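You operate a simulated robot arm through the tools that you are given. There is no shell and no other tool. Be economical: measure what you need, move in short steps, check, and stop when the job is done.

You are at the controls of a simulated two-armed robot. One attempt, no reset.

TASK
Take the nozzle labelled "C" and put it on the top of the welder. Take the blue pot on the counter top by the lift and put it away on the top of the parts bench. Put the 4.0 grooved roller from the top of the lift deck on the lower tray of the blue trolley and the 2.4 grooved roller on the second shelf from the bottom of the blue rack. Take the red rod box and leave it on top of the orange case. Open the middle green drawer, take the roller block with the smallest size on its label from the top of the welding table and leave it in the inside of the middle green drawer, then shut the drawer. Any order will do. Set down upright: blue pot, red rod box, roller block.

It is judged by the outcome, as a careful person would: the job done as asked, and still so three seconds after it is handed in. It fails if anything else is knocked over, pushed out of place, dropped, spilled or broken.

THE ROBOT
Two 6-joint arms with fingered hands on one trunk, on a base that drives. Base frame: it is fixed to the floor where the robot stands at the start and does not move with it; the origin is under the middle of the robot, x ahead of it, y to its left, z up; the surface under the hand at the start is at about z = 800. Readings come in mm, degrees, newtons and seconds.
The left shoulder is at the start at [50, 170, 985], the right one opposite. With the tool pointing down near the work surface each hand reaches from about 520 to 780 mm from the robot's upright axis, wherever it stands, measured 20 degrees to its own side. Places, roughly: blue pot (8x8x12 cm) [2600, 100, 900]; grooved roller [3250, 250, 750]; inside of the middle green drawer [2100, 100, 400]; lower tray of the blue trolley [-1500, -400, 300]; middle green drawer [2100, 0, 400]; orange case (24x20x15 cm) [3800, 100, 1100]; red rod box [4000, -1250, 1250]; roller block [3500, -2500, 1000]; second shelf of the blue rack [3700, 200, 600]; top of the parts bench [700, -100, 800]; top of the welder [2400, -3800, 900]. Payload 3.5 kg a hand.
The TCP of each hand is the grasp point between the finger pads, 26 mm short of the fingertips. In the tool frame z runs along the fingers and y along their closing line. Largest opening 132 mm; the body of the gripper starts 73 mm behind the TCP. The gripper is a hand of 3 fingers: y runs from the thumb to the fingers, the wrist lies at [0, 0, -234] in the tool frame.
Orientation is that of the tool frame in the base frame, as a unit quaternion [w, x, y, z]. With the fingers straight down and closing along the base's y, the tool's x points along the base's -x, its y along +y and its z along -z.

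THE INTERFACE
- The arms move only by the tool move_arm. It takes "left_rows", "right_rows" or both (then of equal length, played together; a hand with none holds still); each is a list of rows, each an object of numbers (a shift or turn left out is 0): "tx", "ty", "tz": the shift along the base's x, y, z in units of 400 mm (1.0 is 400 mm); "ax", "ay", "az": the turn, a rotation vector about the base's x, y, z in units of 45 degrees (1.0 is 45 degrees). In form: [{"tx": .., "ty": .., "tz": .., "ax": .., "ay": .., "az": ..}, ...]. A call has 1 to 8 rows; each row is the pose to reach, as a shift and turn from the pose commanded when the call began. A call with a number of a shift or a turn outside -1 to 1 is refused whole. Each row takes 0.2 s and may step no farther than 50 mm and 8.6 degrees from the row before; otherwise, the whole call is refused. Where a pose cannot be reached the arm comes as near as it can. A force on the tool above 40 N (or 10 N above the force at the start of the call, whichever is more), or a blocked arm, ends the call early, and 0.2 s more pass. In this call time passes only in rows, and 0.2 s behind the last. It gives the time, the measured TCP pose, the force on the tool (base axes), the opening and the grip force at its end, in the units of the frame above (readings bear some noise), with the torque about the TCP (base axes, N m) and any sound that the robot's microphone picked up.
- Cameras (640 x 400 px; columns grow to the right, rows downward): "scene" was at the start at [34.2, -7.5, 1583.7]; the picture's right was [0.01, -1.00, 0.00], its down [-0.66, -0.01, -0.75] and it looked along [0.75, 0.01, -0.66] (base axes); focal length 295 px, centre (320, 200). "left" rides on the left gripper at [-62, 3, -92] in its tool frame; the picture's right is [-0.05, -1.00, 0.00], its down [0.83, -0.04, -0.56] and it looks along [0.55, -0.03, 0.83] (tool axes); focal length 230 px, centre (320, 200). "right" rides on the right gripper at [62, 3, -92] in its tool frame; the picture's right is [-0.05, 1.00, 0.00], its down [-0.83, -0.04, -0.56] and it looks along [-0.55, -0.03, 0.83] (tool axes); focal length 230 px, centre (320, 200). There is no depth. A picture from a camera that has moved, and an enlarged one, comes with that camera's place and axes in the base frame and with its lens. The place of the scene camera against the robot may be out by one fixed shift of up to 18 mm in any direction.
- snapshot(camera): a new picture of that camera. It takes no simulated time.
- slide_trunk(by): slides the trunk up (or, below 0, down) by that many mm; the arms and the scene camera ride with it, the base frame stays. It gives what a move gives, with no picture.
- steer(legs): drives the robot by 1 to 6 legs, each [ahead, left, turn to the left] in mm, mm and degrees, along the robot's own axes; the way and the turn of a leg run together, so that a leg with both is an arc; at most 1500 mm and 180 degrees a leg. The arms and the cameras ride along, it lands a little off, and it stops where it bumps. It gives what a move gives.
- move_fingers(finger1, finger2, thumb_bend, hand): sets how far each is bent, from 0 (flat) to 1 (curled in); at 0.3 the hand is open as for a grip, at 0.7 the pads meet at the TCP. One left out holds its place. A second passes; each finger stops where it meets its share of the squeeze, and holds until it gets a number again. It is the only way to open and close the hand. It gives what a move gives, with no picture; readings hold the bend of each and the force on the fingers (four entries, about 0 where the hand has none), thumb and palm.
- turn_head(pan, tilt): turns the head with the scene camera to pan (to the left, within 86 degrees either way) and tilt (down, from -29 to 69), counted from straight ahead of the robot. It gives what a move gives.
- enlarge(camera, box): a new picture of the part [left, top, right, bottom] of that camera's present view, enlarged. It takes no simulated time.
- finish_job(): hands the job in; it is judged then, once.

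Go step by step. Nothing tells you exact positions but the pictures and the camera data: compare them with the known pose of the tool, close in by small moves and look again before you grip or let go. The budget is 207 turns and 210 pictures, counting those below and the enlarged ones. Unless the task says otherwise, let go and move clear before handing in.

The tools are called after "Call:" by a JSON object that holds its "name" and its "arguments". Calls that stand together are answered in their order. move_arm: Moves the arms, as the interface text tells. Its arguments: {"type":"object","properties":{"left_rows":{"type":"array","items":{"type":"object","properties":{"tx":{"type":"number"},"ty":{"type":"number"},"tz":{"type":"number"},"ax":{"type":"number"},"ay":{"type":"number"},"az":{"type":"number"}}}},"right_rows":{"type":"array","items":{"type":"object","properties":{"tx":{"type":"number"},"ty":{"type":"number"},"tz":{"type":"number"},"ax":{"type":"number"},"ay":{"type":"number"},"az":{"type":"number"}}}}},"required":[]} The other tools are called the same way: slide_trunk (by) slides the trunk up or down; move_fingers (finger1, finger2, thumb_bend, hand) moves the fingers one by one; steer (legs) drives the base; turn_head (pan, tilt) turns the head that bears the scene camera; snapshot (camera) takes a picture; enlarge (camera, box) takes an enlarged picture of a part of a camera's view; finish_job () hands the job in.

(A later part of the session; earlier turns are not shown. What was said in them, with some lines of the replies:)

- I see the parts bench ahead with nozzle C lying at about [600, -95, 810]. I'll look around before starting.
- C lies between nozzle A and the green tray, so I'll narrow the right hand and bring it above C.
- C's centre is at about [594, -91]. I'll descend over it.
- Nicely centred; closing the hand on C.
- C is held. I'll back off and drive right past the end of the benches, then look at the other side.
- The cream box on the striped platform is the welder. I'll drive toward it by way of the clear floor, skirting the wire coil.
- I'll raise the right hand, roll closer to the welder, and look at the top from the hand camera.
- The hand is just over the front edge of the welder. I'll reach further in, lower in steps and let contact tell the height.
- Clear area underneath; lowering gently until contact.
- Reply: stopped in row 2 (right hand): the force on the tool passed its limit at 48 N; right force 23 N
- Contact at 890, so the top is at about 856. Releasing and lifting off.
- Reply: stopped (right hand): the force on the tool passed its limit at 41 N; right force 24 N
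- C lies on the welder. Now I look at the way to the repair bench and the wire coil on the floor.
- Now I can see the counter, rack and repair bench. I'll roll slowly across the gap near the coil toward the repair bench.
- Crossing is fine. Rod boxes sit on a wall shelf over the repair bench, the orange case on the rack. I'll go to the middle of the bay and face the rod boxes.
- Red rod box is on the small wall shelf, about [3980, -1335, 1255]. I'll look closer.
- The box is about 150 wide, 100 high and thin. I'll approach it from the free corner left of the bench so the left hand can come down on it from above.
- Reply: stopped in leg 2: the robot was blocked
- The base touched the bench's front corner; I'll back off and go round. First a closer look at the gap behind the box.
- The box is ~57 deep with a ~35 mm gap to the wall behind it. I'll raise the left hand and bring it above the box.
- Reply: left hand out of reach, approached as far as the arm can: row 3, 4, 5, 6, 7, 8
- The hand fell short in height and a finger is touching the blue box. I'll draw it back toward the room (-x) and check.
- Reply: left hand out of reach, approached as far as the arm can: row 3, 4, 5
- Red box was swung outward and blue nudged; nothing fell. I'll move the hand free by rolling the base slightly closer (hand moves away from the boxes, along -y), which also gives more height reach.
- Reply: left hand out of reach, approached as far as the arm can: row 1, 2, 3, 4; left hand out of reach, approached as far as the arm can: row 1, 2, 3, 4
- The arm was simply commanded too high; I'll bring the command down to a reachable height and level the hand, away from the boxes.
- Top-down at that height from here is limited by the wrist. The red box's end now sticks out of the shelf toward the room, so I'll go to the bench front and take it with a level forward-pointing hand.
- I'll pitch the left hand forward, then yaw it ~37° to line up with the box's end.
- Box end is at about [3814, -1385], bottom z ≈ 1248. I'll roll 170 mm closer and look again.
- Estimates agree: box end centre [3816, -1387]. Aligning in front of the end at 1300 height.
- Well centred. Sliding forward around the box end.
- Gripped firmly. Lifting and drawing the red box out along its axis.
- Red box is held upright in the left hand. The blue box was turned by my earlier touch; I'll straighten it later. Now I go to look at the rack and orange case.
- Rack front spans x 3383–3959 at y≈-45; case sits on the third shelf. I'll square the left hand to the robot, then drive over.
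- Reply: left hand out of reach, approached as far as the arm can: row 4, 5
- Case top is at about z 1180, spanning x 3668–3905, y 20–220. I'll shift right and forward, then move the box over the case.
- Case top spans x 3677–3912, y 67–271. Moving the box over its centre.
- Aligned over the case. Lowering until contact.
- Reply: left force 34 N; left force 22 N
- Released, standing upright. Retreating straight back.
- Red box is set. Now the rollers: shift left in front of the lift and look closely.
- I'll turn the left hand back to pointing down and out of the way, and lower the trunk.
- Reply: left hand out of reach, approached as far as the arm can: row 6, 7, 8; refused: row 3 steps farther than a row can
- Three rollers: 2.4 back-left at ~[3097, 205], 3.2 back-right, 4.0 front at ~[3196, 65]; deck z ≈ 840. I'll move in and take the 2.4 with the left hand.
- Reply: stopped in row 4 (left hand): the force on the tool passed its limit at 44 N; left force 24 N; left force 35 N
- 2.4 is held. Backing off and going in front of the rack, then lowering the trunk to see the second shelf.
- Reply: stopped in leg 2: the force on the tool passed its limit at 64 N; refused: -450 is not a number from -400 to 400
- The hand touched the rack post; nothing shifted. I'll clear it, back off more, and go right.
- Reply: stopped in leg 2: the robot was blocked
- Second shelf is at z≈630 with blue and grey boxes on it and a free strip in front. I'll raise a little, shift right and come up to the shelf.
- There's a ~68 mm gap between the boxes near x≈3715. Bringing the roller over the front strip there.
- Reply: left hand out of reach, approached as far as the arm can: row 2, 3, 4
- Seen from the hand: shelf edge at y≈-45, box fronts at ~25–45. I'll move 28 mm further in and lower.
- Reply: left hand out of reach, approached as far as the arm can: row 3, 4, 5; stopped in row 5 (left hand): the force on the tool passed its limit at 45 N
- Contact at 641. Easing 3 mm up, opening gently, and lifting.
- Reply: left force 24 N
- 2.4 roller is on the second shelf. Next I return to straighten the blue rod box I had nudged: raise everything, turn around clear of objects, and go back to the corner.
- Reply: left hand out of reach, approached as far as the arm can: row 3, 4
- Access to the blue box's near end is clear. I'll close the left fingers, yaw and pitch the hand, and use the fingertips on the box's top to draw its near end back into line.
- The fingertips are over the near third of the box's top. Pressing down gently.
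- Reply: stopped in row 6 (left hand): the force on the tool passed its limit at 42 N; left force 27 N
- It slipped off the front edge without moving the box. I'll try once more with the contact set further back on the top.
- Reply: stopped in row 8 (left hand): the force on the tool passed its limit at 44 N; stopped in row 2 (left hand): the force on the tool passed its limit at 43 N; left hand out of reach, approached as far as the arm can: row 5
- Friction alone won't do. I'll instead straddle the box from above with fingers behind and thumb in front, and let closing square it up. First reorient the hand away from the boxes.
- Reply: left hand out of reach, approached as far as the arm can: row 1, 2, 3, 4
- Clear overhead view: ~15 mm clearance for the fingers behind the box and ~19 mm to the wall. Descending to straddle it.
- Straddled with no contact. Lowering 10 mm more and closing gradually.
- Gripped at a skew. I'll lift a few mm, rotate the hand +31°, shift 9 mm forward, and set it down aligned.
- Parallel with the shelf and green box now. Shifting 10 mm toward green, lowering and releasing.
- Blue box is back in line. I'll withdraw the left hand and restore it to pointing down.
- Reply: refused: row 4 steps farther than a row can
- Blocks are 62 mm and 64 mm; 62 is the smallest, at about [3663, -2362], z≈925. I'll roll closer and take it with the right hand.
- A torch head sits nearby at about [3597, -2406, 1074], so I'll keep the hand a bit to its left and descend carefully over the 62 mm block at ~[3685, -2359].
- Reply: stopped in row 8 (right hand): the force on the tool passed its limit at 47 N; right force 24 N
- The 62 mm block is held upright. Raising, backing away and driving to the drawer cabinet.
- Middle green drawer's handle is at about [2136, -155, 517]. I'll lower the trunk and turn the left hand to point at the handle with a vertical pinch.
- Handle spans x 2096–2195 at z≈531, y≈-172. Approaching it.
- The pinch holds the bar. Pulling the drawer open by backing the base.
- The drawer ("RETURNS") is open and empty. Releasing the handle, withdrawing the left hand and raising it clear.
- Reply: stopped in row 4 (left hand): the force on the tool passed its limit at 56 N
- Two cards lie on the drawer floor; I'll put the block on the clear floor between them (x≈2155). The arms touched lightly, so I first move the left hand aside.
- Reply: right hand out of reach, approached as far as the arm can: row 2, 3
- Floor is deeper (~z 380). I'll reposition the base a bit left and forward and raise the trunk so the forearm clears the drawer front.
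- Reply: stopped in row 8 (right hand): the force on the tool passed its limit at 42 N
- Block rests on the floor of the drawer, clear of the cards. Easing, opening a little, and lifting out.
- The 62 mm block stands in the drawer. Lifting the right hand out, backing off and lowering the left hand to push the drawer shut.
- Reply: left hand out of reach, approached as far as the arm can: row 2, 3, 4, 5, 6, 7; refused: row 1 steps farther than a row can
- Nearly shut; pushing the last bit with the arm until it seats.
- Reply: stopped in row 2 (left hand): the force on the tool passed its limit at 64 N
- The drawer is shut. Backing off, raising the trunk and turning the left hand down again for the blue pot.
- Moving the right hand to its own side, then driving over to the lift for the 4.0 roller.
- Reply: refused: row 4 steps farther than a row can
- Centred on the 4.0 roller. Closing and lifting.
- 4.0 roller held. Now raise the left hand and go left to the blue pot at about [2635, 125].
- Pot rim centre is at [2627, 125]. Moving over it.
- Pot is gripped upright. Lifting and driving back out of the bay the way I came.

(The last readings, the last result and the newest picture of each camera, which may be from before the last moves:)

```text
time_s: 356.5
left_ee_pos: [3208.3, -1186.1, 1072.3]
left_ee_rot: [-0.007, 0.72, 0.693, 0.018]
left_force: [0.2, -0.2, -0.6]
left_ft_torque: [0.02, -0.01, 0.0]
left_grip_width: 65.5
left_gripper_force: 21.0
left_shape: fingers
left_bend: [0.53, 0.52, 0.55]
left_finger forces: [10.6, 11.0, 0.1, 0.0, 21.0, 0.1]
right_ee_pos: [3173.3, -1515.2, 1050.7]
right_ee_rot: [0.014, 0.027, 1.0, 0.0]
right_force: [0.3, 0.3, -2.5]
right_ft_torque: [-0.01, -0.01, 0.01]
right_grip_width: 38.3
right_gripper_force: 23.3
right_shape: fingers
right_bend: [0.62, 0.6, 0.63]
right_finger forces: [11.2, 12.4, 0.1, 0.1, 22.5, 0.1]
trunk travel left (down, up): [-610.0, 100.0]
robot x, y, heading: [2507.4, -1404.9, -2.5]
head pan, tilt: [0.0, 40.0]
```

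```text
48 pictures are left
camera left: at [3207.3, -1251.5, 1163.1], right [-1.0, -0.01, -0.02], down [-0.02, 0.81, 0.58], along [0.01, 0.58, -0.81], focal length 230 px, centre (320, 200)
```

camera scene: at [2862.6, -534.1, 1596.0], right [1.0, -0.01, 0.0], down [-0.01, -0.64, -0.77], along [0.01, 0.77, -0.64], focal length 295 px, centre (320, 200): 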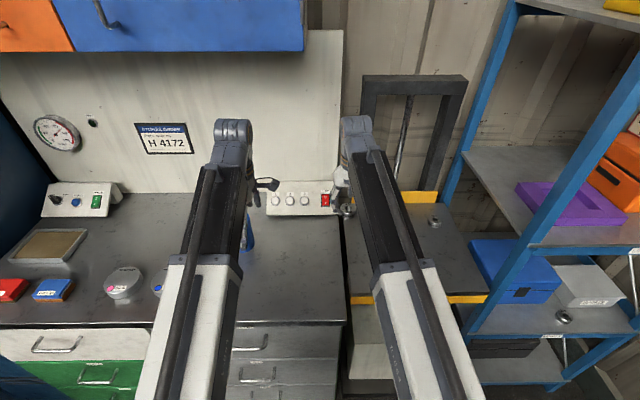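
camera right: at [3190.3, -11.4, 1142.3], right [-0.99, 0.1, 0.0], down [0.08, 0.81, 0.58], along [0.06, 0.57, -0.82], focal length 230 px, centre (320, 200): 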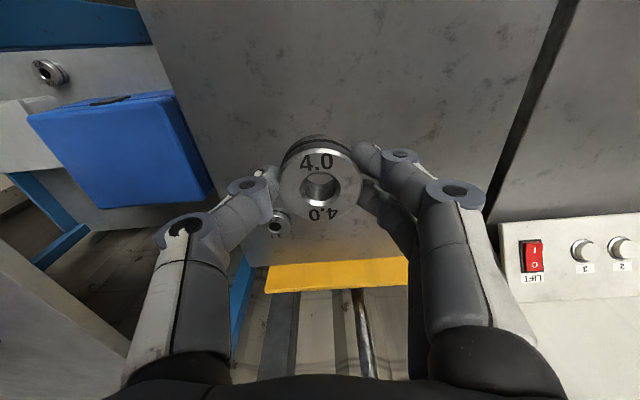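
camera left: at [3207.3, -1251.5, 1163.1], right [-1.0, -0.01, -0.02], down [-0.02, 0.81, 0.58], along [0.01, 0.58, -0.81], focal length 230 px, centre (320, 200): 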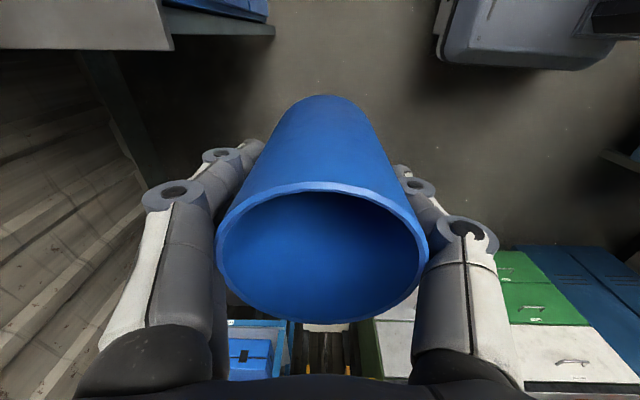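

Call:
{"name": "steer", "arguments": {"legs": [[47, -1090, 0], [-1498, -66, 2], [-1300, 0, 0]]}}

Call:
{"name": "turn_head", "arguments": {"pan": 60, "tilt": 25}}

Call:
{"name": "snapshot", "arguments": {"camera": "scene"}}

```text
time_s: 375.2
left_ee_pos: [411.6, -2306.9, 1071.9]
left_ee_rot: [-0.007, 0.705, 0.708, 0.018]
left_force: [-0.9, -0.2, -1.5]
left_ft_torque: [-0.05, -0.01, -0.03]
left_grip_width: 65.3
left_gripper_force: 21.5
left_shape: fingers
left_bend: [0.53, 0.52, 0.55]
left_finger forces: [10.6, 10.9, 0.0, 0.0, 21.0, 0.1]
right_ee_pos: [389.9, -2636.7, 1051.0]
right_ee_rot: [0.014, 0.004, 1.0, 0.0]
right_force: [0.5, -0.8, -1.7]
right_ft_torque: [-0.01, -0.02, 0.03]
right_grip_width: 38.4
right_gripper_force: 23.1
right_shape: fingers
right_bend: [0.62, 0.6, 0.63]
right_finger forces: [11.3, 12.5, 0.1, 0.0, 22.7, 0.0]
trunk travel left (down, up): [-610.0, 100.0]
robot x, y, heading: [-285.3, -2557.6, 0.2]
head pan, tilt: [0.0, 40.0]
```

```text
time_s: 376.5
left_ee_pos: [412.0, -2306.9, 1071.6]
left_ee_rot: [-0.007, 0.705, 0.709, 0.017]
left_force: [0.2, -0.4, -0.3]
left_ft_torque: [0.0, 0.01, 0.0]
left_grip_width: 65.4
left_gripper_force: 21.2
left_shape: fingers
left_bend: [0.53, 0.52, 0.55]
left_finger forces: [10.6, 10.9, 0.0, 0.0, 21.0, 0.0]
right_ee_pos: [390.2, -2637.8, 1051.0]
right_ee_rot: [0.014, 0.005, 1.0, 0.001]
right_force: [1.3, -0.3, -2.9]
right_ft_torque: [-0.01, 0.01, -0.02]
right_grip_width: 38.1
right_gripper_force: 23.3
right_shape: fingers
right_bend: [0.62, 0.6, 0.63]
right_finger forces: [11.3, 12.5, 0.1, 0.0, 22.6, 0.0]
trunk travel left (down, up): [-610.0, 100.0]
robot x, y, heading: [-280.3, -2562.5, -0.0]
head pan, tilt: [60.0, 25.0]
```

```text
47 pictures are left
camera scene: at [-286.0, -2487.0, 1619.4], right [0.87, -0.5, 0.0], down [-0.21, -0.37, -0.91], along [0.45, 0.79, -0.42], focal length 295 px, centre (320, 200)
```

scene: 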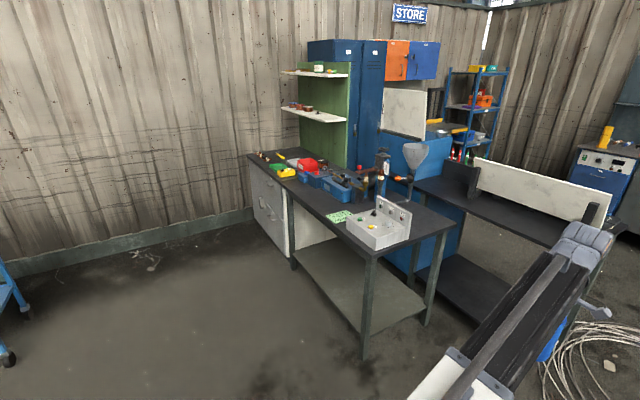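

Call:
{"name": "steer", "arguments": {"legs": [[-40, 1450, 0], [0, 880, 0]]}}

Call:
{"name": "turn_head", "arguments": {"pan": 0, "tilt": 40}}

Call:
{"name": "snapshot", "arguments": {"camera": "scene"}}

```text
time_s: 388.0
left_ee_pos: [309.7, 72.2, 1072.3]
left_ee_rot: [-0.007, 0.693, 0.721, 0.017]
left_force: [-0.5, 0.3, -1.0]
left_ft_torque: [-0.03, 0.03, 0.03]
left_grip_width: 65.3
left_gripper_force: 21.5
left_shape: fingers
left_bend: [0.53, 0.52, 0.55]
left_finger forces: [10.6, 11.0, 0.1, 0.1, 21.0, 0.1]
right_ee_pos: [300.0, -257.3, 1050.3]
right_ee_rot: [0.014, -0.013, 1.0, 0.001]
right_force: [-0.6, 0.4, -0.8]
right_ft_torque: [0.01, 0.01, -0.03]
right_grip_width: 38.3
right_gripper_force: 23.6
right_shape: fingers
right_bend: [0.62, 0.6, 0.63]
right_finger forces: [11.4, 12.5, 0.0, 0.1, 22.5, 0.0]
trunk travel left (down, up): [-610.0, 100.0]
robot x, y, heading: [-376.5, -200.7, 2.4]
head pan, tilt: [60.0, 25.0]
```

```text
time_s: 389.3
left_ee_pos: [309.9, 72.9, 1072.0]
left_ee_rot: [-0.008, 0.693, 0.721, 0.018]
left_force: [0.2, 0.1, -1.8]
left_ft_torque: [0.01, 0.02, 0.04]
left_grip_width: 65.2
left_gripper_force: 21.2
left_shape: fingers
left_bend: [0.53, 0.52, 0.55]
left_finger forces: [10.6, 11.0, 0.0, 0.0, 21.1, 0.0]
right_ee_pos: [300.0, -258.8, 1051.2]
right_ee_rot: [0.015, -0.013, 1.0, 0.002]
right_force: [0.6, 1.0, -2.5]
right_ft_torque: [-0.02, 0.01, 0.03]
right_grip_width: 37.7
right_gripper_force: 23.3
right_shape: fingers
right_bend: [0.62, 0.6, 0.63]
right_finger forces: [11.5, 12.5, 0.0, 0.1, 22.6, 0.0]
trunk travel left (down, up): [-610.0, 100.0]
robot x, y, heading: [-373.4, -201.2, 2.2]
head pan, tilt: [0.0, 40.0]
```

```text
46 pictures are left
camera scene: at [-339.4, -209.4, 1596.1], right [0.04, -1.0, 0.0], down [-0.64, -0.02, -0.77], along [0.77, 0.03, -0.64], focal length 295 px, centre (320, 200)
```

scene: 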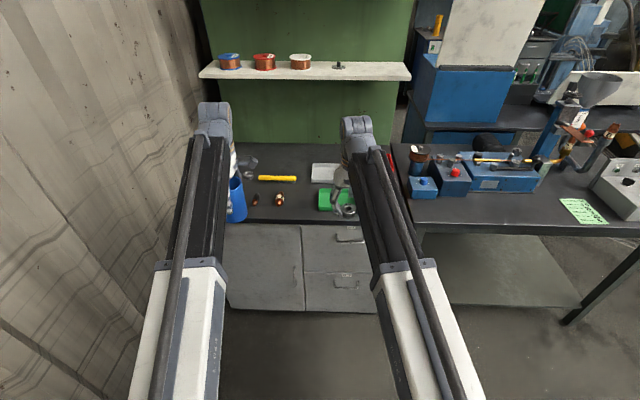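

I'll set the pot on the parts bench where nozzle C used to lie, between nozzle A and the green tray (≈[605, -85]). Rolling forward.

Call:
{"name": "steer", "arguments": {"legs": [[289, -169, -2]]}}

Call:
{"name": "snapshot", "arguments": {"camera": "left"}}

Call:
{"name": "snapshot", "arguments": {"camera": "scene"}}

```text
time_s: 391.5
left_ee_pos: [611.2, -117.7, 1072.3]
left_ee_rot: [-0.007, 0.707, 0.707, 0.018]
left_force: [-0.2, 0.6, -0.9]
left_ft_torque: [0.04, 0.03, 0.04]
left_grip_width: 65.6
left_gripper_force: 21.1
left_shape: fingers
left_bend: [0.53, 0.52, 0.55]
left_finger forces: [10.6, 10.9, 0.0, 0.0, 21.0, 0.0]
right_ee_pos: [588.2, -448.0, 1050.7]
right_ee_rot: [0.014, 0.006, 1.0, 0.001]
right_force: [0.0, 0.0, -2.2]
right_ft_torque: [0.0, 0.0, -0.02]
right_grip_width: 38.2
right_gripper_force: 22.6
right_shape: fingers
right_bend: [0.62, 0.6, 0.63]
right_finger forces: [11.4, 12.6, 0.1, 0.0, 22.7, 0.1]
trunk travel left (down, up): [-610.0, 100.0]
robot x, y, heading: [-84.4, -366.0, -0.2]
head pan, tilt: [0.0, 40.0]
```

```text
45 pictures are left
camera left: at [613.0, -181.9, 1162.8], right [-1.0, -0.05, -0.02], down [-0.05, 0.81, 0.58], along [-0.02, 0.58, -0.81], focal length 230 px, centre (320, 200)
```

left: 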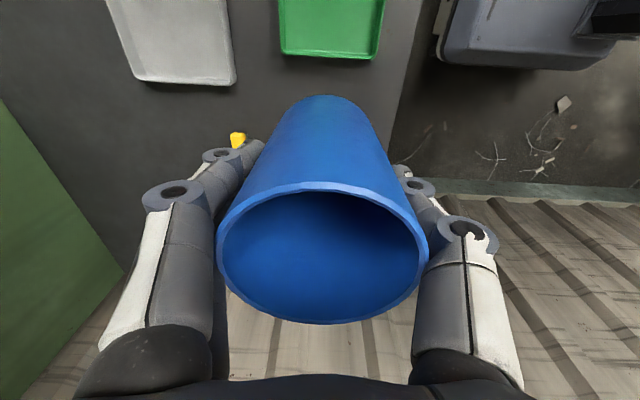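

```text
44 pictures are left
camera scene: at [-47.4, -374.8, 1596.0], right [0.0, -1.0, 0.0], down [-0.64, 0.0, -0.77], along [0.77, 0.0, -0.64], focal length 295 px, centre (320, 200)
```

scene: 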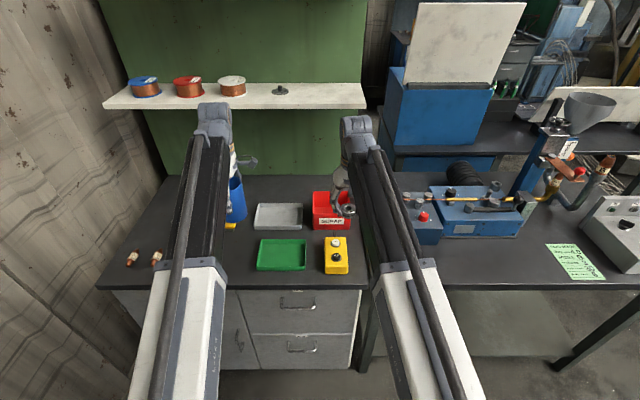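

Shifting 33 mm left and lowering the pot to the bench.

Call:
{"name": "move_arm", "arguments": {"left_rows": [{"ty": 0.08, "tx": -0.005}, {"ty": 0.08, "tx": -0.005, "tz": -0.1}, {"ty": 0.08, "tx": -0.005, "tz": -0.2}, {"ty": 0.08, "tx": -0.005, "tz": -0.3}, {"ty": 0.08, "tx": -0.005, "tz": -0.38}]}}

Call:
{"name": "snapshot", "arguments": {"camera": "left"}}

Call:
{"name": "enlarge", "arguments": {"camera": "scene", "box": [100, 150, 360, 310]}}

```text
time_s: 392.7
left_ee_pos: [607.1, -84.1, 921.6]
left_ee_rot: [-0.007, 0.707, 0.707, 0.017]
left_force: [1.1, 0.2, -1.8]
left_ft_torque: [-0.04, -0.02, 0.04]
left_grip_width: 65.0
left_gripper_force: 21.2
left_shape: fingers
left_bend: [0.53, 0.52, 0.55]
left_finger forces: [10.6, 10.9, 0.0, 0.1, 21.0, 0.0]
right_ee_pos: [589.0, -447.8, 1050.5]
right_ee_rot: [0.013, 0.006, 1.0, 0.001]
right_force: [0.4, -1.1, -1.8]
right_ft_torque: [-0.04, -0.01, 0.02]
right_grip_width: 38.1
right_gripper_force: 23.0
right_shape: fingers
right_bend: [0.62, 0.6, 0.63]
right_finger forces: [11.4, 12.6, 0.0, 0.0, 22.6, 0.0]
trunk travel left (down, up): [-610.0, 100.0]
robot x, y, heading: [-85.8, -364.4, -0.0]
head pan, tilt: [0.0, 40.0]
```

```text
43 pictures are left
camera left: at [609.6, -147.9, 1011.8], right [-1.0, -0.05, -0.02], down [-0.05, 0.81, 0.58], along [-0.02, 0.58, -0.81], focal length 230 px, centre (320, 200)
```

left: 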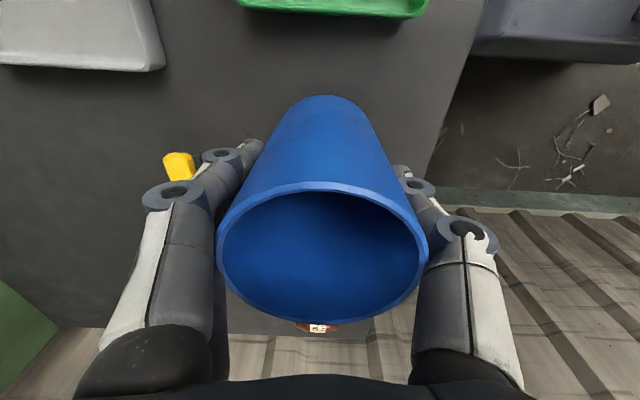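

```text
2.46 times, centred on (230, 230) of scene
camera zoom: at [-47.8, -374.4, 1596.1], right [0.0, -1.0, 0.0], down [-0.64, 0.0, -0.77], along [0.77, 0.0, -0.64], focal length 726 px, centre (542, 126)
```

zoom: 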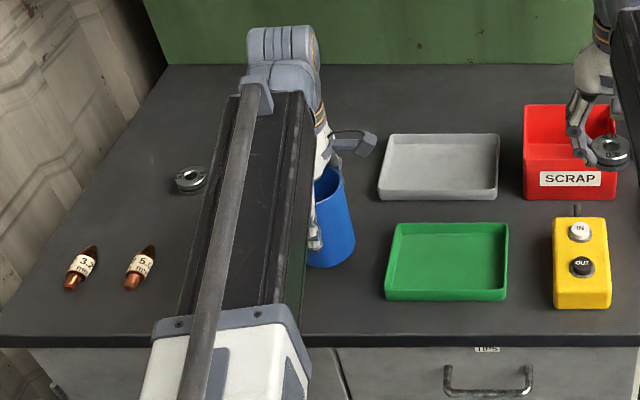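

Call:
{"name": "move_arm", "arguments": {"left_rows": [{"tz": -0.03}, {"tz": -0.05}, {"tz": -0.062}, {"tz": -0.074}, {"tz": -0.086}, {"tz": -0.098}, {"tz": -0.11}, {"tz": -0.122}]}}

Call:
{"name": "snapshot", "arguments": {"camera": "left"}}

```text
time_s: 394.5
left_ee_pos: [608.8, -84.1, 875.9]
left_ee_rot: [-0.005, 0.707, 0.707, 0.021]
left_force: [-1.0, 1.5, 21.9]
left_ft_torque: [0.04, -0.11, -0.02]
left_grip_width: 65.1
left_gripper_force: 22.7
left_shape: fingers
left_bend: [0.53, 0.52, 0.56]
left_finger forces: [11.7, 12.1, 0.0, 0.0, 23.1, 0.0]
right_ee_pos: [586.5, -446.6, 1052.2]
right_ee_rot: [0.015, 0.006, 1.0, 0.002]
right_force: [0.0, -0.2, -2.8]
right_ft_torque: [-0.05, -0.02, -0.05]
right_grip_width: 37.9
right_gripper_force: 23.4
right_shape: fingers
right_bend: [0.62, 0.6, 0.63]
right_finger forces: [11.5, 12.6, 0.0, 0.0, 22.6, 0.1]
trunk travel left (down, up): [-610.0, 100.0]
robot x, y, heading: [-80.7, -367.5, -0.1]
head pan, tilt: [0.0, 40.0]
```

```text
41 pictures are left
camera left: at [609.3, -148.2, 966.3], right [-1.0, -0.05, -0.02], down [-0.06, 0.81, 0.58], along [-0.01, 0.58, -0.81], focal length 230 px, centre (320, 200)
```

left: 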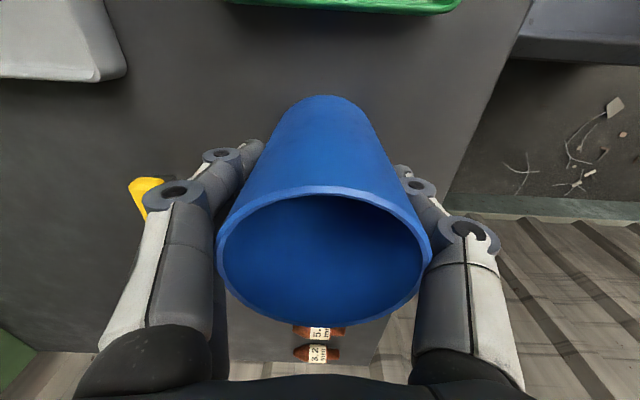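

Contact made. Easing, opening, and lifting straight up.

Call:
{"name": "move_arm", "arguments": {"left_rows": [{"tz": 0.008}]}}

Call:
{"name": "move_fingers", "arguments": {"hand": "left", "finger1": 0.38, "finger2": 0.38, "thumb_bend": 0.38}}

Call:
{"name": "move_arm", "arguments": {"left_rows": [{"tz": 0.1}, {"tz": 0.2}, {"tz": 0.3}, {"tz": 0.4}]}}

Call:
{"name": "snapshot", "arguments": {"camera": "left"}}

```text
time_s: 394.9
left_ee_pos: [607.3, -84.7, 876.3]
left_ee_rot: [-0.006, 0.707, 0.707, 0.019]
left_force: [2.2, 3.3, 13.5]
left_ft_torque: [0.08, -0.36, 0.05]
left_grip_width: 65.0
left_gripper_force: 23.2
left_shape: fingers
left_bend: [0.53, 0.52, 0.56]
left_finger forces: [12.0, 13.3, 0.0, 0.0, 21.2, 0.0]
right_ee_pos: [588.1, -448.7, 1051.0]
right_ee_rot: [0.013, 0.006, 1.0, 0.001]
right_force: [-0.3, -0.6, -1.3]
right_ft_torque: [-0.04, 0.02, -0.02]
right_grip_width: 38.3
right_gripper_force: 22.9
right_shape: fingers
right_bend: [0.62, 0.6, 0.63]
right_finger forces: [11.4, 12.6, 0.0, 0.1, 22.6, 0.0]
trunk travel left (down, up): [-610.0, 100.0]
robot x, y, heading: [-81.3, -368.4, -0.4]
head pan, tilt: [0.0, 40.0]
```

```text
time_s: 395.9
left_ee_pos: [608.1, -83.9, 875.4]
left_ee_rot: [-0.007, 0.706, 0.708, 0.018]
left_force: [-0.2, 0.4, -0.1]
left_ft_torque: [-0.02, 0.02, 0.01]
left_grip_width: 107.9
left_gripper_force: 0.0
left_shape: fingers
left_bend: [0.38, 0.38, 0.38]
left_finger forces: [0.0, 0.1, 0.0, 0.1, 0.0, 0.0]
right_ee_pos: [588.4, -447.3, 1051.2]
right_ee_rot: [0.014, 0.006, 1.0, 0.0]
right_force: [-1.2, -0.1, -1.4]
right_ft_torque: [0.03, -0.01, -0.01]
right_grip_width: 38.3
right_gripper_force: 23.3
right_shape: fingers
right_bend: [0.62, 0.6, 0.63]
right_finger forces: [11.4, 12.6, 0.0, 0.1, 22.6, 0.0]
trunk travel left (down, up): [-610.0, 100.0]
robot x, y, heading: [-80.1, -366.4, -0.3]
head pan, tilt: [0.0, 40.0]
```

```text
time_s: 396.9
left_ee_pos: [610.4, -84.9, 1038.4]
left_ee_rot: [-0.007, 0.706, 0.708, 0.018]
left_force: [0.0, 0.0, -0.8]
left_ft_torque: [0.01, -0.02, 0.01]
left_grip_width: 107.8
left_gripper_force: 0.1
left_shape: fingers
left_bend: [0.38, 0.38, 0.38]
left_finger forces: [0.1, 0.0, 0.0, 0.0, 0.0, 0.1]
right_ee_pos: [587.5, -447.0, 1050.1]
right_ee_rot: [0.015, 0.006, 1.0, 0.001]
right_force: [0.1, -0.3, -2.3]
right_ft_torque: [0.0, 0.0, -0.01]
right_grip_width: 38.3
right_gripper_force: 23.4
right_shape: fingers
right_bend: [0.62, 0.6, 0.63]
right_finger forces: [11.5, 12.5, 0.0, 0.0, 22.6, 0.0]
trunk travel left (down, up): [-610.0, 100.0]
robot x, y, heading: [-82.8, -369.3, -0.1]
head pan, tilt: [0.0, 40.0]
```

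```text
40 pictures are left
camera left: at [612.1, -149.8, 1128.1], right [-1.0, -0.05, -0.02], down [-0.05, 0.81, 0.58], along [-0.02, 0.58, -0.81], focal length 230 px, centre (320, 200)
```

left: 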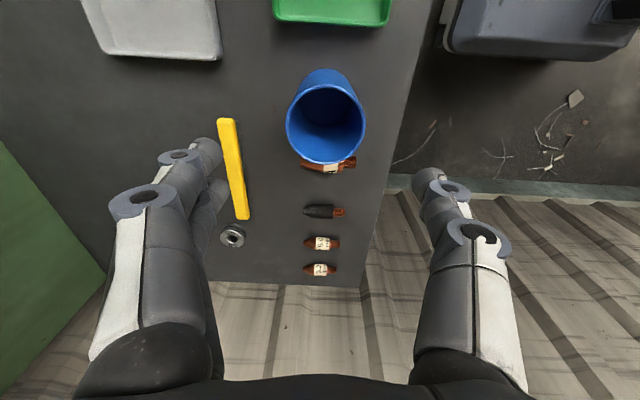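

The pot stands on the bench. Backing up and turning to find the blue trolley.

Call:
{"name": "steer", "arguments": {"legs": [[-420, 0, 0], [0, -300, 0], [0, 0, -180]]}}

Call:
{"name": "turn_head", "arguments": {"pan": -10, "tilt": 35}}

Call:
{"name": "snapshot", "arguments": {"camera": "scene"}}

```text
time_s: 408.6
left_ee_pos: [-1208.4, -919.8, 1036.3]
left_ee_rot: [-0.018, -0.695, 0.719, -0.006]
left_force: [0.1, -0.5, -0.8]
left_ft_torque: [0.0, 0.05, -0.02]
left_grip_width: 107.6
left_gripper_force: 0.0
left_shape: fingers
left_bend: [0.38, 0.38, 0.38]
left_finger forces: [0.0, 0.0, 0.1, 0.1, 0.1, 0.0]
right_ee_pos: [-1175.1, -558.7, 1050.0]
right_ee_rot: [0.0, 1.0, -0.023, -0.014]
right_force: [0.7, -0.3, -2.6]
right_ft_torque: [0.02, -0.02, -0.01]
right_grip_width: 37.8
right_gripper_force: 23.0
right_shape: fingers
right_bend: [0.63, 0.6, 0.63]
right_finger forces: [10.7, 13.0, 0.1, 0.0, 22.3, 0.0]
trunk travel left (down, up): [-610.0, 100.0]
robot x, y, heading: [-504.3, -663.5, 178.0]
head pan, tilt: [0.0, 40.0]
```

```text
time_s: 409.3
left_ee_pos: [-1209.4, -919.9, 1035.9]
left_ee_rot: [-0.018, -0.695, 0.718, -0.007]
left_force: [-0.4, -0.9, -0.3]
left_ft_torque: [-0.01, 0.04, 0.01]
left_grip_width: 107.7
left_gripper_force: 0.0
left_shape: fingers
left_bend: [0.38, 0.38, 0.38]
left_finger forces: [0.1, 0.0, 0.1, 0.0, 0.0, 0.1]
right_ee_pos: [-1175.2, -559.8, 1049.8]
right_ee_rot: [0.001, 1.0, -0.023, -0.014]
right_force: [-0.2, -0.5, -1.7]
right_ft_torque: [0.02, -0.01, 0.01]
right_grip_width: 37.4
right_gripper_force: 22.7
right_shape: fingers
right_bend: [0.63, 0.6, 0.63]
right_finger forces: [10.6, 13.0, 0.1, 0.1, 22.4, 0.1]
trunk travel left (down, up): [-610.0, 100.0]
robot x, y, heading: [-506.6, -660.8, 178.1]
head pan, tilt: [-10.0, 35.0]
```

```text
39 pictures are left
camera scene: at [-562.1, -654.4, 1603.6], right [0.21, 0.98, 0.0], down [0.56, -0.12, -0.82], along [-0.8, 0.17, -0.57], focal length 295 px, centre (320, 200)
```

scene: 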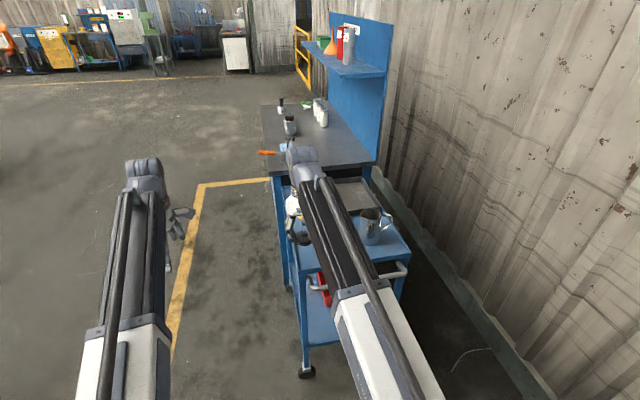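

The trolley is ahead: near side x≈-1311, y from -572 to -126. Backing slightly and lowering the trunk to see the lower tray.

Call:
{"name": "steer", "arguments": {"legs": [[-130, 0, 2]]}}

Call:
{"name": "slide_trunk", "arguments": {"by": -400}}

Call:
{"name": "turn_head", "arguments": {"pan": -15, "tilt": 35}}

Call:
{"name": "snapshot", "arguments": {"camera": "scene"}}

Call:
{"name": "snapshot", "arguments": {"camera": "right"}}

```text
time_s: 410.6
left_ee_pos: [-1066.0, -944.5, 1037.4]
left_ee_rot: [0.018, 0.707, -0.707, 0.007]
left_force: [-0.1, 0.1, 1.7]
left_ft_torque: [-0.01, -0.01, -0.01]
left_grip_width: 107.7
left_gripper_force: 0.0
left_shape: fingers
left_bend: [0.38, 0.38, 0.38]
left_finger forces: [0.0, 0.0, 0.0, 0.0, 0.0, 0.0]
right_ee_pos: [-1044.7, -582.8, 1051.9]
right_ee_rot: [0.001, 1.0, -0.007, -0.014]
right_force: [0.2, 0.4, -1.9]
right_ft_torque: [-0.02, 0.01, 0.02]
right_grip_width: 37.6
right_gripper_force: 22.7
right_shape: fingers
right_bend: [0.63, 0.6, 0.63]
right_finger forces: [10.8, 12.9, 0.1, 0.1, 22.3, 0.1]
trunk travel left (down, up): [-610.0, 100.0]
robot x, y, heading: [-376.6, -665.7, 179.7]
head pan, tilt: [-10.0, 35.0]
```

```text
time_s: 414.4
left_ee_pos: [-1068.7, -944.7, 637.2]
left_ee_rot: [-0.017, -0.706, 0.708, -0.006]
left_force: [0.3, -0.4, -0.2]
left_ft_torque: [0.01, 0.01, -0.01]
left_grip_width: 107.7
left_gripper_force: 0.1
left_shape: fingers
left_bend: [0.38, 0.38, 0.38]
left_finger forces: [0.0, 0.0, 0.0, 0.1, 0.0, 0.1]
right_ee_pos: [-1045.2, -583.6, 651.9]
right_ee_rot: [0.001, 1.0, -0.007, -0.013]
right_force: [-0.4, 0.0, -2.6]
right_ft_torque: [-0.03, -0.03, 0.02]
right_grip_width: 37.4
right_gripper_force: 23.2
right_shape: fingers
right_bend: [0.63, 0.6, 0.63]
right_finger forces: [10.8, 12.9, 0.0, 0.0, 22.3, 0.0]
trunk travel left (down, up): [-210.0, 500.0]
robot x, y, heading: [-372.7, -667.8, 180.0]
head pan, tilt: [-10.0, 35.0]
```

```text
time_s: 415.1
left_ee_pos: [-1066.9, -944.7, 635.9]
left_ee_rot: [-0.018, -0.707, 0.707, -0.006]
left_force: [-0.2, -0.5, -1.0]
left_ft_torque: [0.01, 0.0, -0.02]
left_grip_width: 107.6
left_gripper_force: 0.0
left_shape: fingers
left_bend: [0.38, 0.38, 0.38]
left_finger forces: [0.0, 0.0, 0.1, 0.1, 0.0, 0.1]
right_ee_pos: [-1045.7, -582.9, 650.7]
right_ee_rot: [0.001, 1.0, -0.007, -0.014]
right_force: [0.3, -0.1, -1.7]
right_ft_torque: [-0.02, -0.02, 0.01]
right_grip_width: 37.4
right_gripper_force: 22.3
right_shape: fingers
right_bend: [0.63, 0.6, 0.63]
right_finger forces: [10.8, 12.8, 0.0, 0.0, 22.3, 0.0]
trunk travel left (down, up): [-210.0, 500.0]
robot x, y, heading: [-373.5, -667.1, 180.0]
head pan, tilt: [-15.0, 35.0]
```

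```text
38 pictures are left
camera scene: at [-428.4, -650.8, 1203.7], right [0.26, 0.97, 0.0], down [0.55, -0.15, -0.82], along [-0.79, 0.21, -0.57], focal length 295 px, centre (320, 200)
```

scene: 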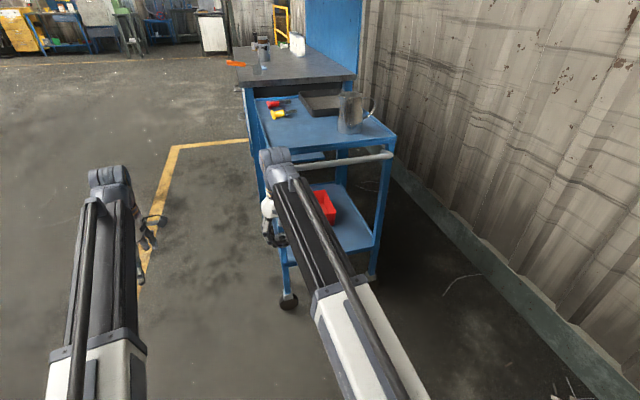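

```text
37 pictures are left
camera right: at [-982.1, -586.8, 741.6], right [-0.07, -1.0, 0.0], down [-0.81, 0.06, 0.58], along [-0.58, 0.04, -0.82], focal length 230 px, centre (320, 200)
```

right: 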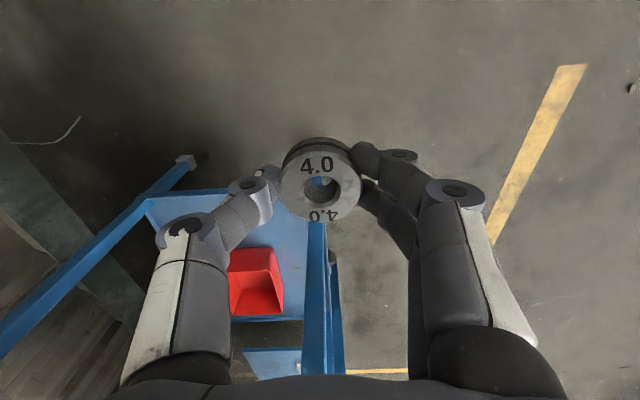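

Lower tray is free to the right of the red bin, around [-1385, -240]. I'll line up, lower the hand below the top tray level outside the trolley, then roll in.

Call:
{"name": "steer", "arguments": {"legs": [[110, -335, 0]]}}

Call:
{"name": "slide_trunk", "arguments": {"by": -200}}

Call:
{"name": "move_arm", "arguments": {"right_rows": [{"tz": -0.08}, {"tz": -0.16}, {"tz": -0.24}]}}

Call:
{"name": "snapshot", "arguments": {"camera": "right"}}

Call:
{"name": "snapshot", "arguments": {"camera": "scene"}}

```text
time_s: 417.4
left_ee_pos: [-1177.0, -617.5, 636.4]
left_ee_rot: [0.018, 0.709, -0.705, 0.007]
left_force: [-0.3, -0.1, -1.0]
left_ft_torque: [0.01, -0.02, 0.03]
left_grip_width: 107.8
left_gripper_force: 0.1
left_shape: fingers
left_bend: [0.38, 0.38, 0.38]
left_finger forces: [0.0, 0.0, 0.0, 0.1, 0.0, 0.0]
right_ee_pos: [-1156.4, -256.1, 649.9]
right_ee_rot: [0.001, 1.0, -0.005, -0.014]
right_force: [-0.2, -0.7, -2.2]
right_ft_torque: [-0.01, -0.02, 0.01]
right_grip_width: 37.5
right_gripper_force: 22.9
right_shape: fingers
right_bend: [0.63, 0.6, 0.63]
right_finger forces: [10.8, 13.0, 0.0, 0.0, 22.3, 0.0]
trunk travel left (down, up): [-210.0, 500.0]
robot x, y, heading: [-481.9, -333.8, -180.2]
head pan, tilt: [-15.0, 35.0]
```

```text
time_s: 419.5
left_ee_pos: [-1176.4, -616.5, 437.8]
left_ee_rot: [0.017, 0.71, -0.704, 0.007]
left_force: [-1.1, -0.8, 0.1]
left_ft_torque: [0.02, -0.03, 0.02]
left_grip_width: 107.7
left_gripper_force: 0.0
left_shape: fingers
left_bend: [0.38, 0.38, 0.38]
left_finger forces: [0.0, 0.1, 0.1, 0.0, 0.0, 0.0]
right_ee_pos: [-1155.6, -255.9, 451.6]
right_ee_rot: [0.001, 1.0, -0.004, -0.014]
right_force: [-0.3, 1.1, -2.1]
right_ft_torque: [0.04, -0.03, 0.0]
right_grip_width: 37.3
right_gripper_force: 23.1
right_shape: fingers
right_bend: [0.63, 0.6, 0.63]
right_finger forces: [10.8, 13.0, 0.0, 0.0, 22.3, 0.1]
trunk travel left (down, up): [-10.0, 700.0]
robot x, y, heading: [-484.2, -335.9, -180.1]
head pan, tilt: [-15.0, 35.0]
```

```text
time_s: 420.3
left_ee_pos: [-1175.9, -617.5, 437.2]
left_ee_rot: [0.018, 0.708, -0.706, 0.007]
left_force: [1.2, 0.2, -0.1]
left_ft_torque: [-0.01, 0.01, 0.02]
left_grip_width: 107.8
left_gripper_force: 0.1
left_shape: fingers
left_bend: [0.38, 0.38, 0.38]
left_finger forces: [0.0, 0.0, 0.0, 0.0, 0.0, 0.0]
right_ee_pos: [-1153.6, -254.7, 354.1]
right_ee_rot: [0.0, 1.0, -0.005, -0.014]
right_force: [0.3, -0.8, -2.1]
right_ft_torque: [0.0, 0.02, 0.0]
right_grip_width: 37.4
right_gripper_force: 23.3
right_shape: fingers
right_bend: [0.63, 0.6, 0.63]
right_finger forces: [10.8, 13.0, 0.1, 0.0, 22.3, 0.0]
trunk travel left (down, up): [-10.0, 700.0]
robot x, y, heading: [-487.5, -336.3, -180.0]
head pan, tilt: [-15.0, 35.0]
```

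```text
36 pictures are left
camera right: at [-1090.0, -257.4, 445.4], right [-0.06, -1.0, 0.0], down [-0.81, 0.05, 0.58], along [-0.58, 0.03, -0.82], focal length 230 px, centre (320, 200)
```

right: 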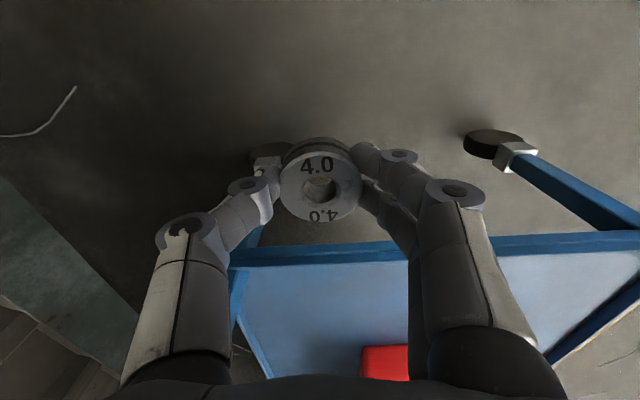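

```text
35 pictures are left
camera scene: at [-539.2, -320.3, 1003.7], right [0.26, 0.97, 0.0], down [0.55, -0.15, -0.82], along [-0.79, 0.21, -0.57], focal length 295 px, centre (320, 200)
```

scene: 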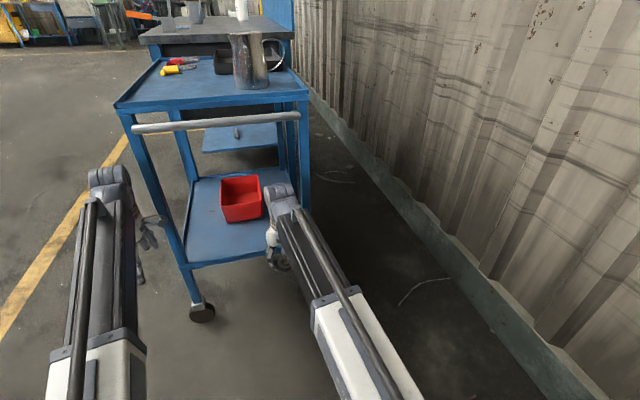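

Plenty of room in front of the red bin. I'll move the left hand outward to clear the trolley's post, then roll in.

Call:
{"name": "move_arm", "arguments": {"left_rows": [{"ty": -0.12}, {"ty": -0.24}, {"ty": -0.36, "tx": 0.03}, {"ty": -0.45, "tx": 0.1}]}}

Call:
{"name": "steer", "arguments": {"legs": [[0, 35, 0], [236, 0, 0]]}}

Call:
{"name": "snapshot", "arguments": {"camera": "right"}}

Call:
{"name": "snapshot", "arguments": {"camera": "scene"}}

```text
time_s: 421.3
left_ee_pos: [-1139.2, -796.4, 438.8]
left_ee_rot: [0.018, 0.708, -0.705, 0.007]
left_force: [0.5, 0.5, -0.1]
left_ft_torque: [-0.02, -0.01, 0.03]
left_grip_width: 107.4
left_gripper_force: 0.1
left_shape: fingers
left_bend: [0.38, 0.38, 0.38]
left_finger forces: [0.0, 0.0, 0.0, 0.0, 0.1, 0.0]
right_ee_pos: [-1153.5, -252.1, 353.8]
right_ee_rot: [0.001, 1.0, -0.005, -0.014]
right_force: [-0.3, 0.0, -1.3]
right_ft_torque: [0.0, -0.03, -0.03]
right_grip_width: 37.5
right_gripper_force: 23.4
right_shape: fingers
right_bend: [0.63, 0.6, 0.63]
right_finger forces: [10.9, 13.0, 0.0, 0.0, 22.3, 0.1]
trunk travel left (down, up): [-10.0, 700.0]
robot x, y, heading: [-483.2, -335.3, -179.9]
head pan, tilt: [-15.0, 35.0]
```

```text
time_s: 423.6
left_ee_pos: [-1375.6, -829.7, 439.4]
left_ee_rot: [-0.018, -0.707, 0.707, -0.007]
left_force: [0.1, -0.7, 0.8]
left_ft_torque: [0.01, 0.02, -0.01]
left_grip_width: 107.6
left_gripper_force: 0.1
left_shape: fingers
left_bend: [0.38, 0.38, 0.38]
left_finger forces: [0.0, 0.0, 0.1, 0.1, 0.1, 0.1]
right_ee_pos: [-1387.5, -288.5, 354.3]
right_ee_rot: [0.001, 1.0, -0.008, -0.014]
right_force: [0.9, 0.6, -2.2]
right_ft_torque: [-0.01, -0.01, 0.0]
right_grip_width: 37.7
right_gripper_force: 22.9
right_shape: fingers
right_bend: [0.63, 0.6, 0.63]
right_finger forces: [10.9, 13.0, 0.1, 0.0, 22.3, 0.0]
trunk travel left (down, up): [-10.0, 700.0]
robot x, y, heading: [-719.0, -371.7, 179.9]
head pan, tilt: [-15.0, 35.0]
```

```text
34 pictures are left
camera right: at [-1324.5, -290.7, 445.6], right [-0.07, -1.0, 0.0], down [-0.81, 0.06, 0.58], along [-0.58, 0.04, -0.82], focal length 230 px, centre (320, 200)
```

right: 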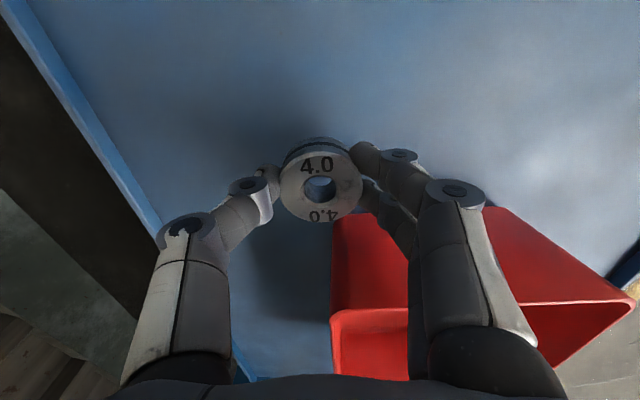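

```text
33 pictures are left
camera scene: at [-774.0, -356.6, 1003.7], right [0.26, 0.97, 0.0], down [0.55, -0.15, -0.82], along [-0.79, 0.21, -0.57], focal length 295 px, centre (320, 200)
```

scene: 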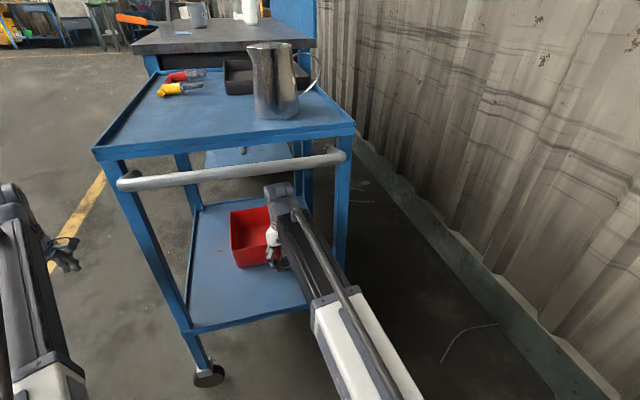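

The bin's near face is close (x≈-1416). Shifting 26 mm back and 20 mm right before lowering.

Call:
{"name": "move_arm", "arguments": {"right_rows": [{"tx": 0.06, "ty": 0.05}, {"tx": 0.06, "ty": 0.05, "tz": -0.05}, {"tx": 0.06, "ty": 0.05, "tz": -0.08}, {"tx": 0.06, "ty": 0.05, "tz": -0.1}, {"tx": 0.06, "ty": 0.05, "tz": -0.12}, {"tx": 0.06, "ty": 0.05, "tz": -0.135}, {"tx": 0.06, "ty": 0.05, "tz": -0.15}, {"tx": 0.06, "ty": 0.05, "tz": -0.165}]}}

Call:
{"name": "snapshot", "arguments": {"camera": "right"}}

```text
time_s: 424.4
left_ee_pos: [-1374.5, -829.6, 441.5]
left_ee_rot: [-0.019, -0.706, 0.708, -0.007]
left_force: [-0.2, -0.3, -0.2]
left_ft_torque: [0.0, -0.01, 0.02]
left_grip_width: 107.8
left_gripper_force: 0.1
left_shape: fingers
left_bend: [0.38, 0.38, 0.38]
left_finger forces: [0.0, 0.1, 0.0, 0.1, 0.0, 0.0]
right_ee_pos: [-1362.1, -267.0, 331.5]
right_ee_rot: [0.002, 1.0, -0.007, -0.018]
right_force: [8.5, -0.4, 26.9]
right_ft_torque: [-0.02, -0.14, 0.01]
right_grip_width: 37.5
right_gripper_force: 27.5
right_shape: fingers
right_bend: [0.66, 0.64, 0.66]
right_finger forces: [15.4, 13.7, 0.0, 0.0, 25.8, 0.0]
trunk travel left (down, up): [-10.0, 700.0]
robot x, y, heading: [-714.0, -371.4, 180.0]
head pan, tilt: [-15.0, 35.0]
stopped in row 4 (right hand): the force on the tool passed its limit at 51 N (the readings are from after the stop); the commanded pose is now the measured one
```

```text
32 pictures are left
camera right: at [-1298.9, -270.7, 422.0], right [-0.07, -1.0, 0.0], down [-0.81, 0.06, 0.58], along [-0.58, 0.04, -0.81], focal length 230 px, centre (320, 200)
```

right: 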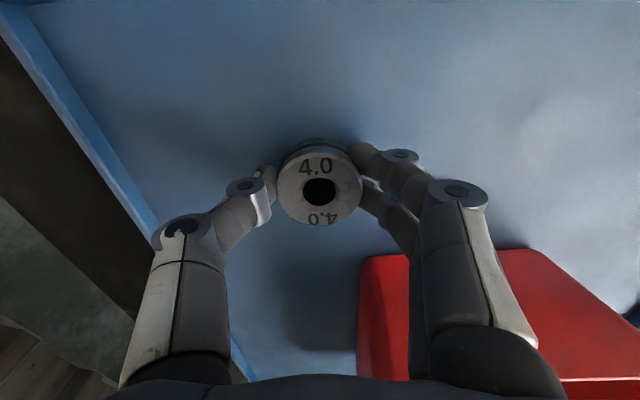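

Call:
{"name": "move_arm", "arguments": {"right_rows": [{"tz": 0.008}]}}

Call:
{"name": "move_fingers", "arguments": {"hand": "right", "finger1": 0.5, "finger2": 0.5, "thumb_bend": 0.5}}

Call:
{"name": "move_arm", "arguments": {"right_rows": [{"tz": 0.05}, {"tz": 0.1}, {"tz": 0.14}]}}

Call:
{"name": "snapshot", "arguments": {"camera": "right"}}

```text
time_s: 424.8
left_ee_pos: [-1375.9, -829.7, 439.2]
left_ee_rot: [-0.019, -0.707, 0.707, -0.006]
left_force: [1.0, 0.4, -0.9]
left_ft_torque: [0.01, 0.01, 0.0]
left_grip_width: 107.9
left_gripper_force: 0.2
left_shape: fingers
left_bend: [0.38, 0.38, 0.38]
left_finger forces: [0.1, 0.0, 0.0, 0.0, 0.0, 0.0]
right_ee_pos: [-1361.9, -267.0, 331.7]
right_ee_rot: [0.001, 1.0, -0.007, -0.017]
right_force: [7.0, 0.2, 20.9]
right_ft_torque: [0.08, -0.1, -0.01]
right_grip_width: 37.4
right_gripper_force: 26.6
right_shape: fingers
right_bend: [0.66, 0.64, 0.66]
right_finger forces: [14.3, 13.4, 0.0, 0.1, 25.9, 0.0]
trunk travel left (down, up): [-10.0, 700.0]
robot x, y, heading: [-718.9, -373.5, 179.9]
head pan, tilt: [-15.0, 35.0]
```

```text
time_s: 425.8
left_ee_pos: [-1374.8, -830.1, 440.4]
left_ee_rot: [0.018, 0.707, -0.707, 0.006]
left_force: [-0.2, 0.7, -0.5]
left_ft_torque: [-0.01, -0.01, 0.02]
left_grip_width: 107.8
left_gripper_force: 0.1
left_shape: fingers
left_bend: [0.38, 0.38, 0.38]
left_finger forces: [0.0, 0.1, 0.0, 0.0, 0.0, 0.0]
right_ee_pos: [-1362.9, -267.7, 331.9]
right_ee_rot: [0.002, 1.0, -0.007, -0.018]
right_force: [1.2, -3.4, 34.1]
right_ft_torque: [0.15, -0.37, -0.08]
right_grip_width: 49.0
right_gripper_force: 17.2
right_shape: fingers
right_bend: [0.57, 0.5, 0.55]
right_finger forces: [13.3, 0.0, 0.1, 0.1, 20.8, 0.0]
trunk travel left (down, up): [-10.0, 700.0]
robot x, y, heading: [-715.9, -371.6, 179.8]
head pan, tilt: [-15.0, 35.0]
```

```text
time_s: 426.6
left_ee_pos: [-1376.9, -829.0, 439.4]
left_ee_rot: [0.018, 0.707, -0.707, 0.008]
left_force: [-0.8, -0.1, 0.5]
left_ft_torque: [0.0, -0.02, 0.0]
left_grip_width: 107.7
left_gripper_force: 0.0
left_shape: fingers
left_bend: [0.38, 0.38, 0.38]
left_finger forces: [0.0, 0.0, 0.1, 0.0, 0.0, 0.0]
right_ee_pos: [-1363.9, -267.9, 386.5]
right_ee_rot: [0.001, 1.0, -0.008, -0.015]
right_force: [-0.2, -0.2, 0.3]
right_ft_torque: [0.0, -0.02, -0.01]
right_grip_width: 67.2
right_gripper_force: 0.0
right_shape: fingers
right_bend: [0.5, 0.5, 0.5]
right_finger forces: [0.0, 0.0, 0.0, 0.0, 0.0, 0.0]
trunk travel left (down, up): [-10.0, 700.0]
robot x, y, heading: [-719.4, -368.5, 180.1]
head pan, tilt: [-15.0, 35.0]
```

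```text
31 pictures are left
camera right: at [-1299.5, -271.1, 477.4], right [-0.07, -1.0, 0.0], down [-0.81, 0.06, 0.58], along [-0.58, 0.04, -0.81], focal length 230 px, centre (320, 200)
```

right: 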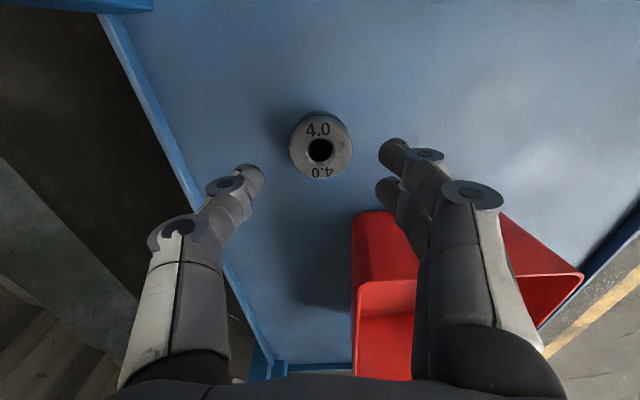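

The roller sits on the lower tray. Backing straight out and checking.

Call:
{"name": "steer", "arguments": {"legs": [[-350, 0, 0]]}}

Call:
{"name": "snapshot", "arguments": {"camera": "scene"}}

```text
time_s: 428.9
left_ee_pos: [-1014.7, -831.0, 439.5]
left_ee_rot: [-0.019, -0.706, 0.708, -0.006]
left_force: [0.1, 0.8, -0.6]
left_ft_torque: [-0.01, 0.03, -0.02]
left_grip_width: 107.7
left_gripper_force: 0.0
left_shape: fingers
left_bend: [0.38, 0.38, 0.38]
left_finger forces: [0.1, 0.1, 0.0, 0.1, 0.1, 0.0]
right_ee_pos: [-1000.8, -268.5, 387.1]
right_ee_rot: [0.002, 1.0, -0.008, -0.016]
right_force: [0.1, 0.3, -0.5]
right_ft_torque: [0.02, 0.04, -0.01]
right_grip_width: 67.1
right_gripper_force: 0.0
right_shape: fingers
right_bend: [0.5, 0.5, 0.5]
right_finger forces: [0.0, 0.1, 0.0, 0.0, 0.0, 0.0]
trunk travel left (down, up): [-10.0, 700.0]
robot x, y, heading: [-356.7, -373.0, 179.8]
head pan, tilt: [-15.0, 35.0]
```

```text
30 pictures are left
camera scene: at [-412.2, -357.9, 1003.7], right [0.26, 0.96, 0.0], down [0.55, -0.15, -0.82], along [-0.79, 0.21, -0.57], focal length 295 px, centre (320, 200)
```

scene: 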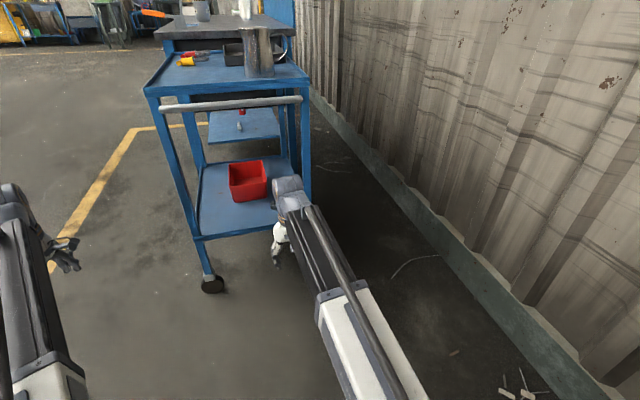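

Every item is now in its place and both hands are clear, so I'm handing in.

Call:
{"name": "finish_job", "arguments": {}}

```text
The job is handed in.
```

I finished every item on the list and handed the job in. On the way I knocked the blue 3.2 mm rod box out of line on its wall shelf, then set it back in line by eye, within about a centimetre.

- **Nozzle C:** on top of the welder.
- **Blue pot:** upright on the parts bench, where nozzle C used to lie.
- **4.0 roller:** on the lower tray of the blue trolley, in front of the red bin.
- **2.4 roller:** on the second shelf from the bottom of the blue rack, near the front edge.
- **Red rod box:** upright on top of the orange case.
- **Roller block:** the 62 mm one was the smallest I saw on the welding table. It stands upright in the middle green drawer, and the drawer is shut.

I also bumped the welding table twice with the base and the rack post once with the left hand. I saw nothing on the rack move. I did not check the table after those bumps, but nothing looked out of place in later views.
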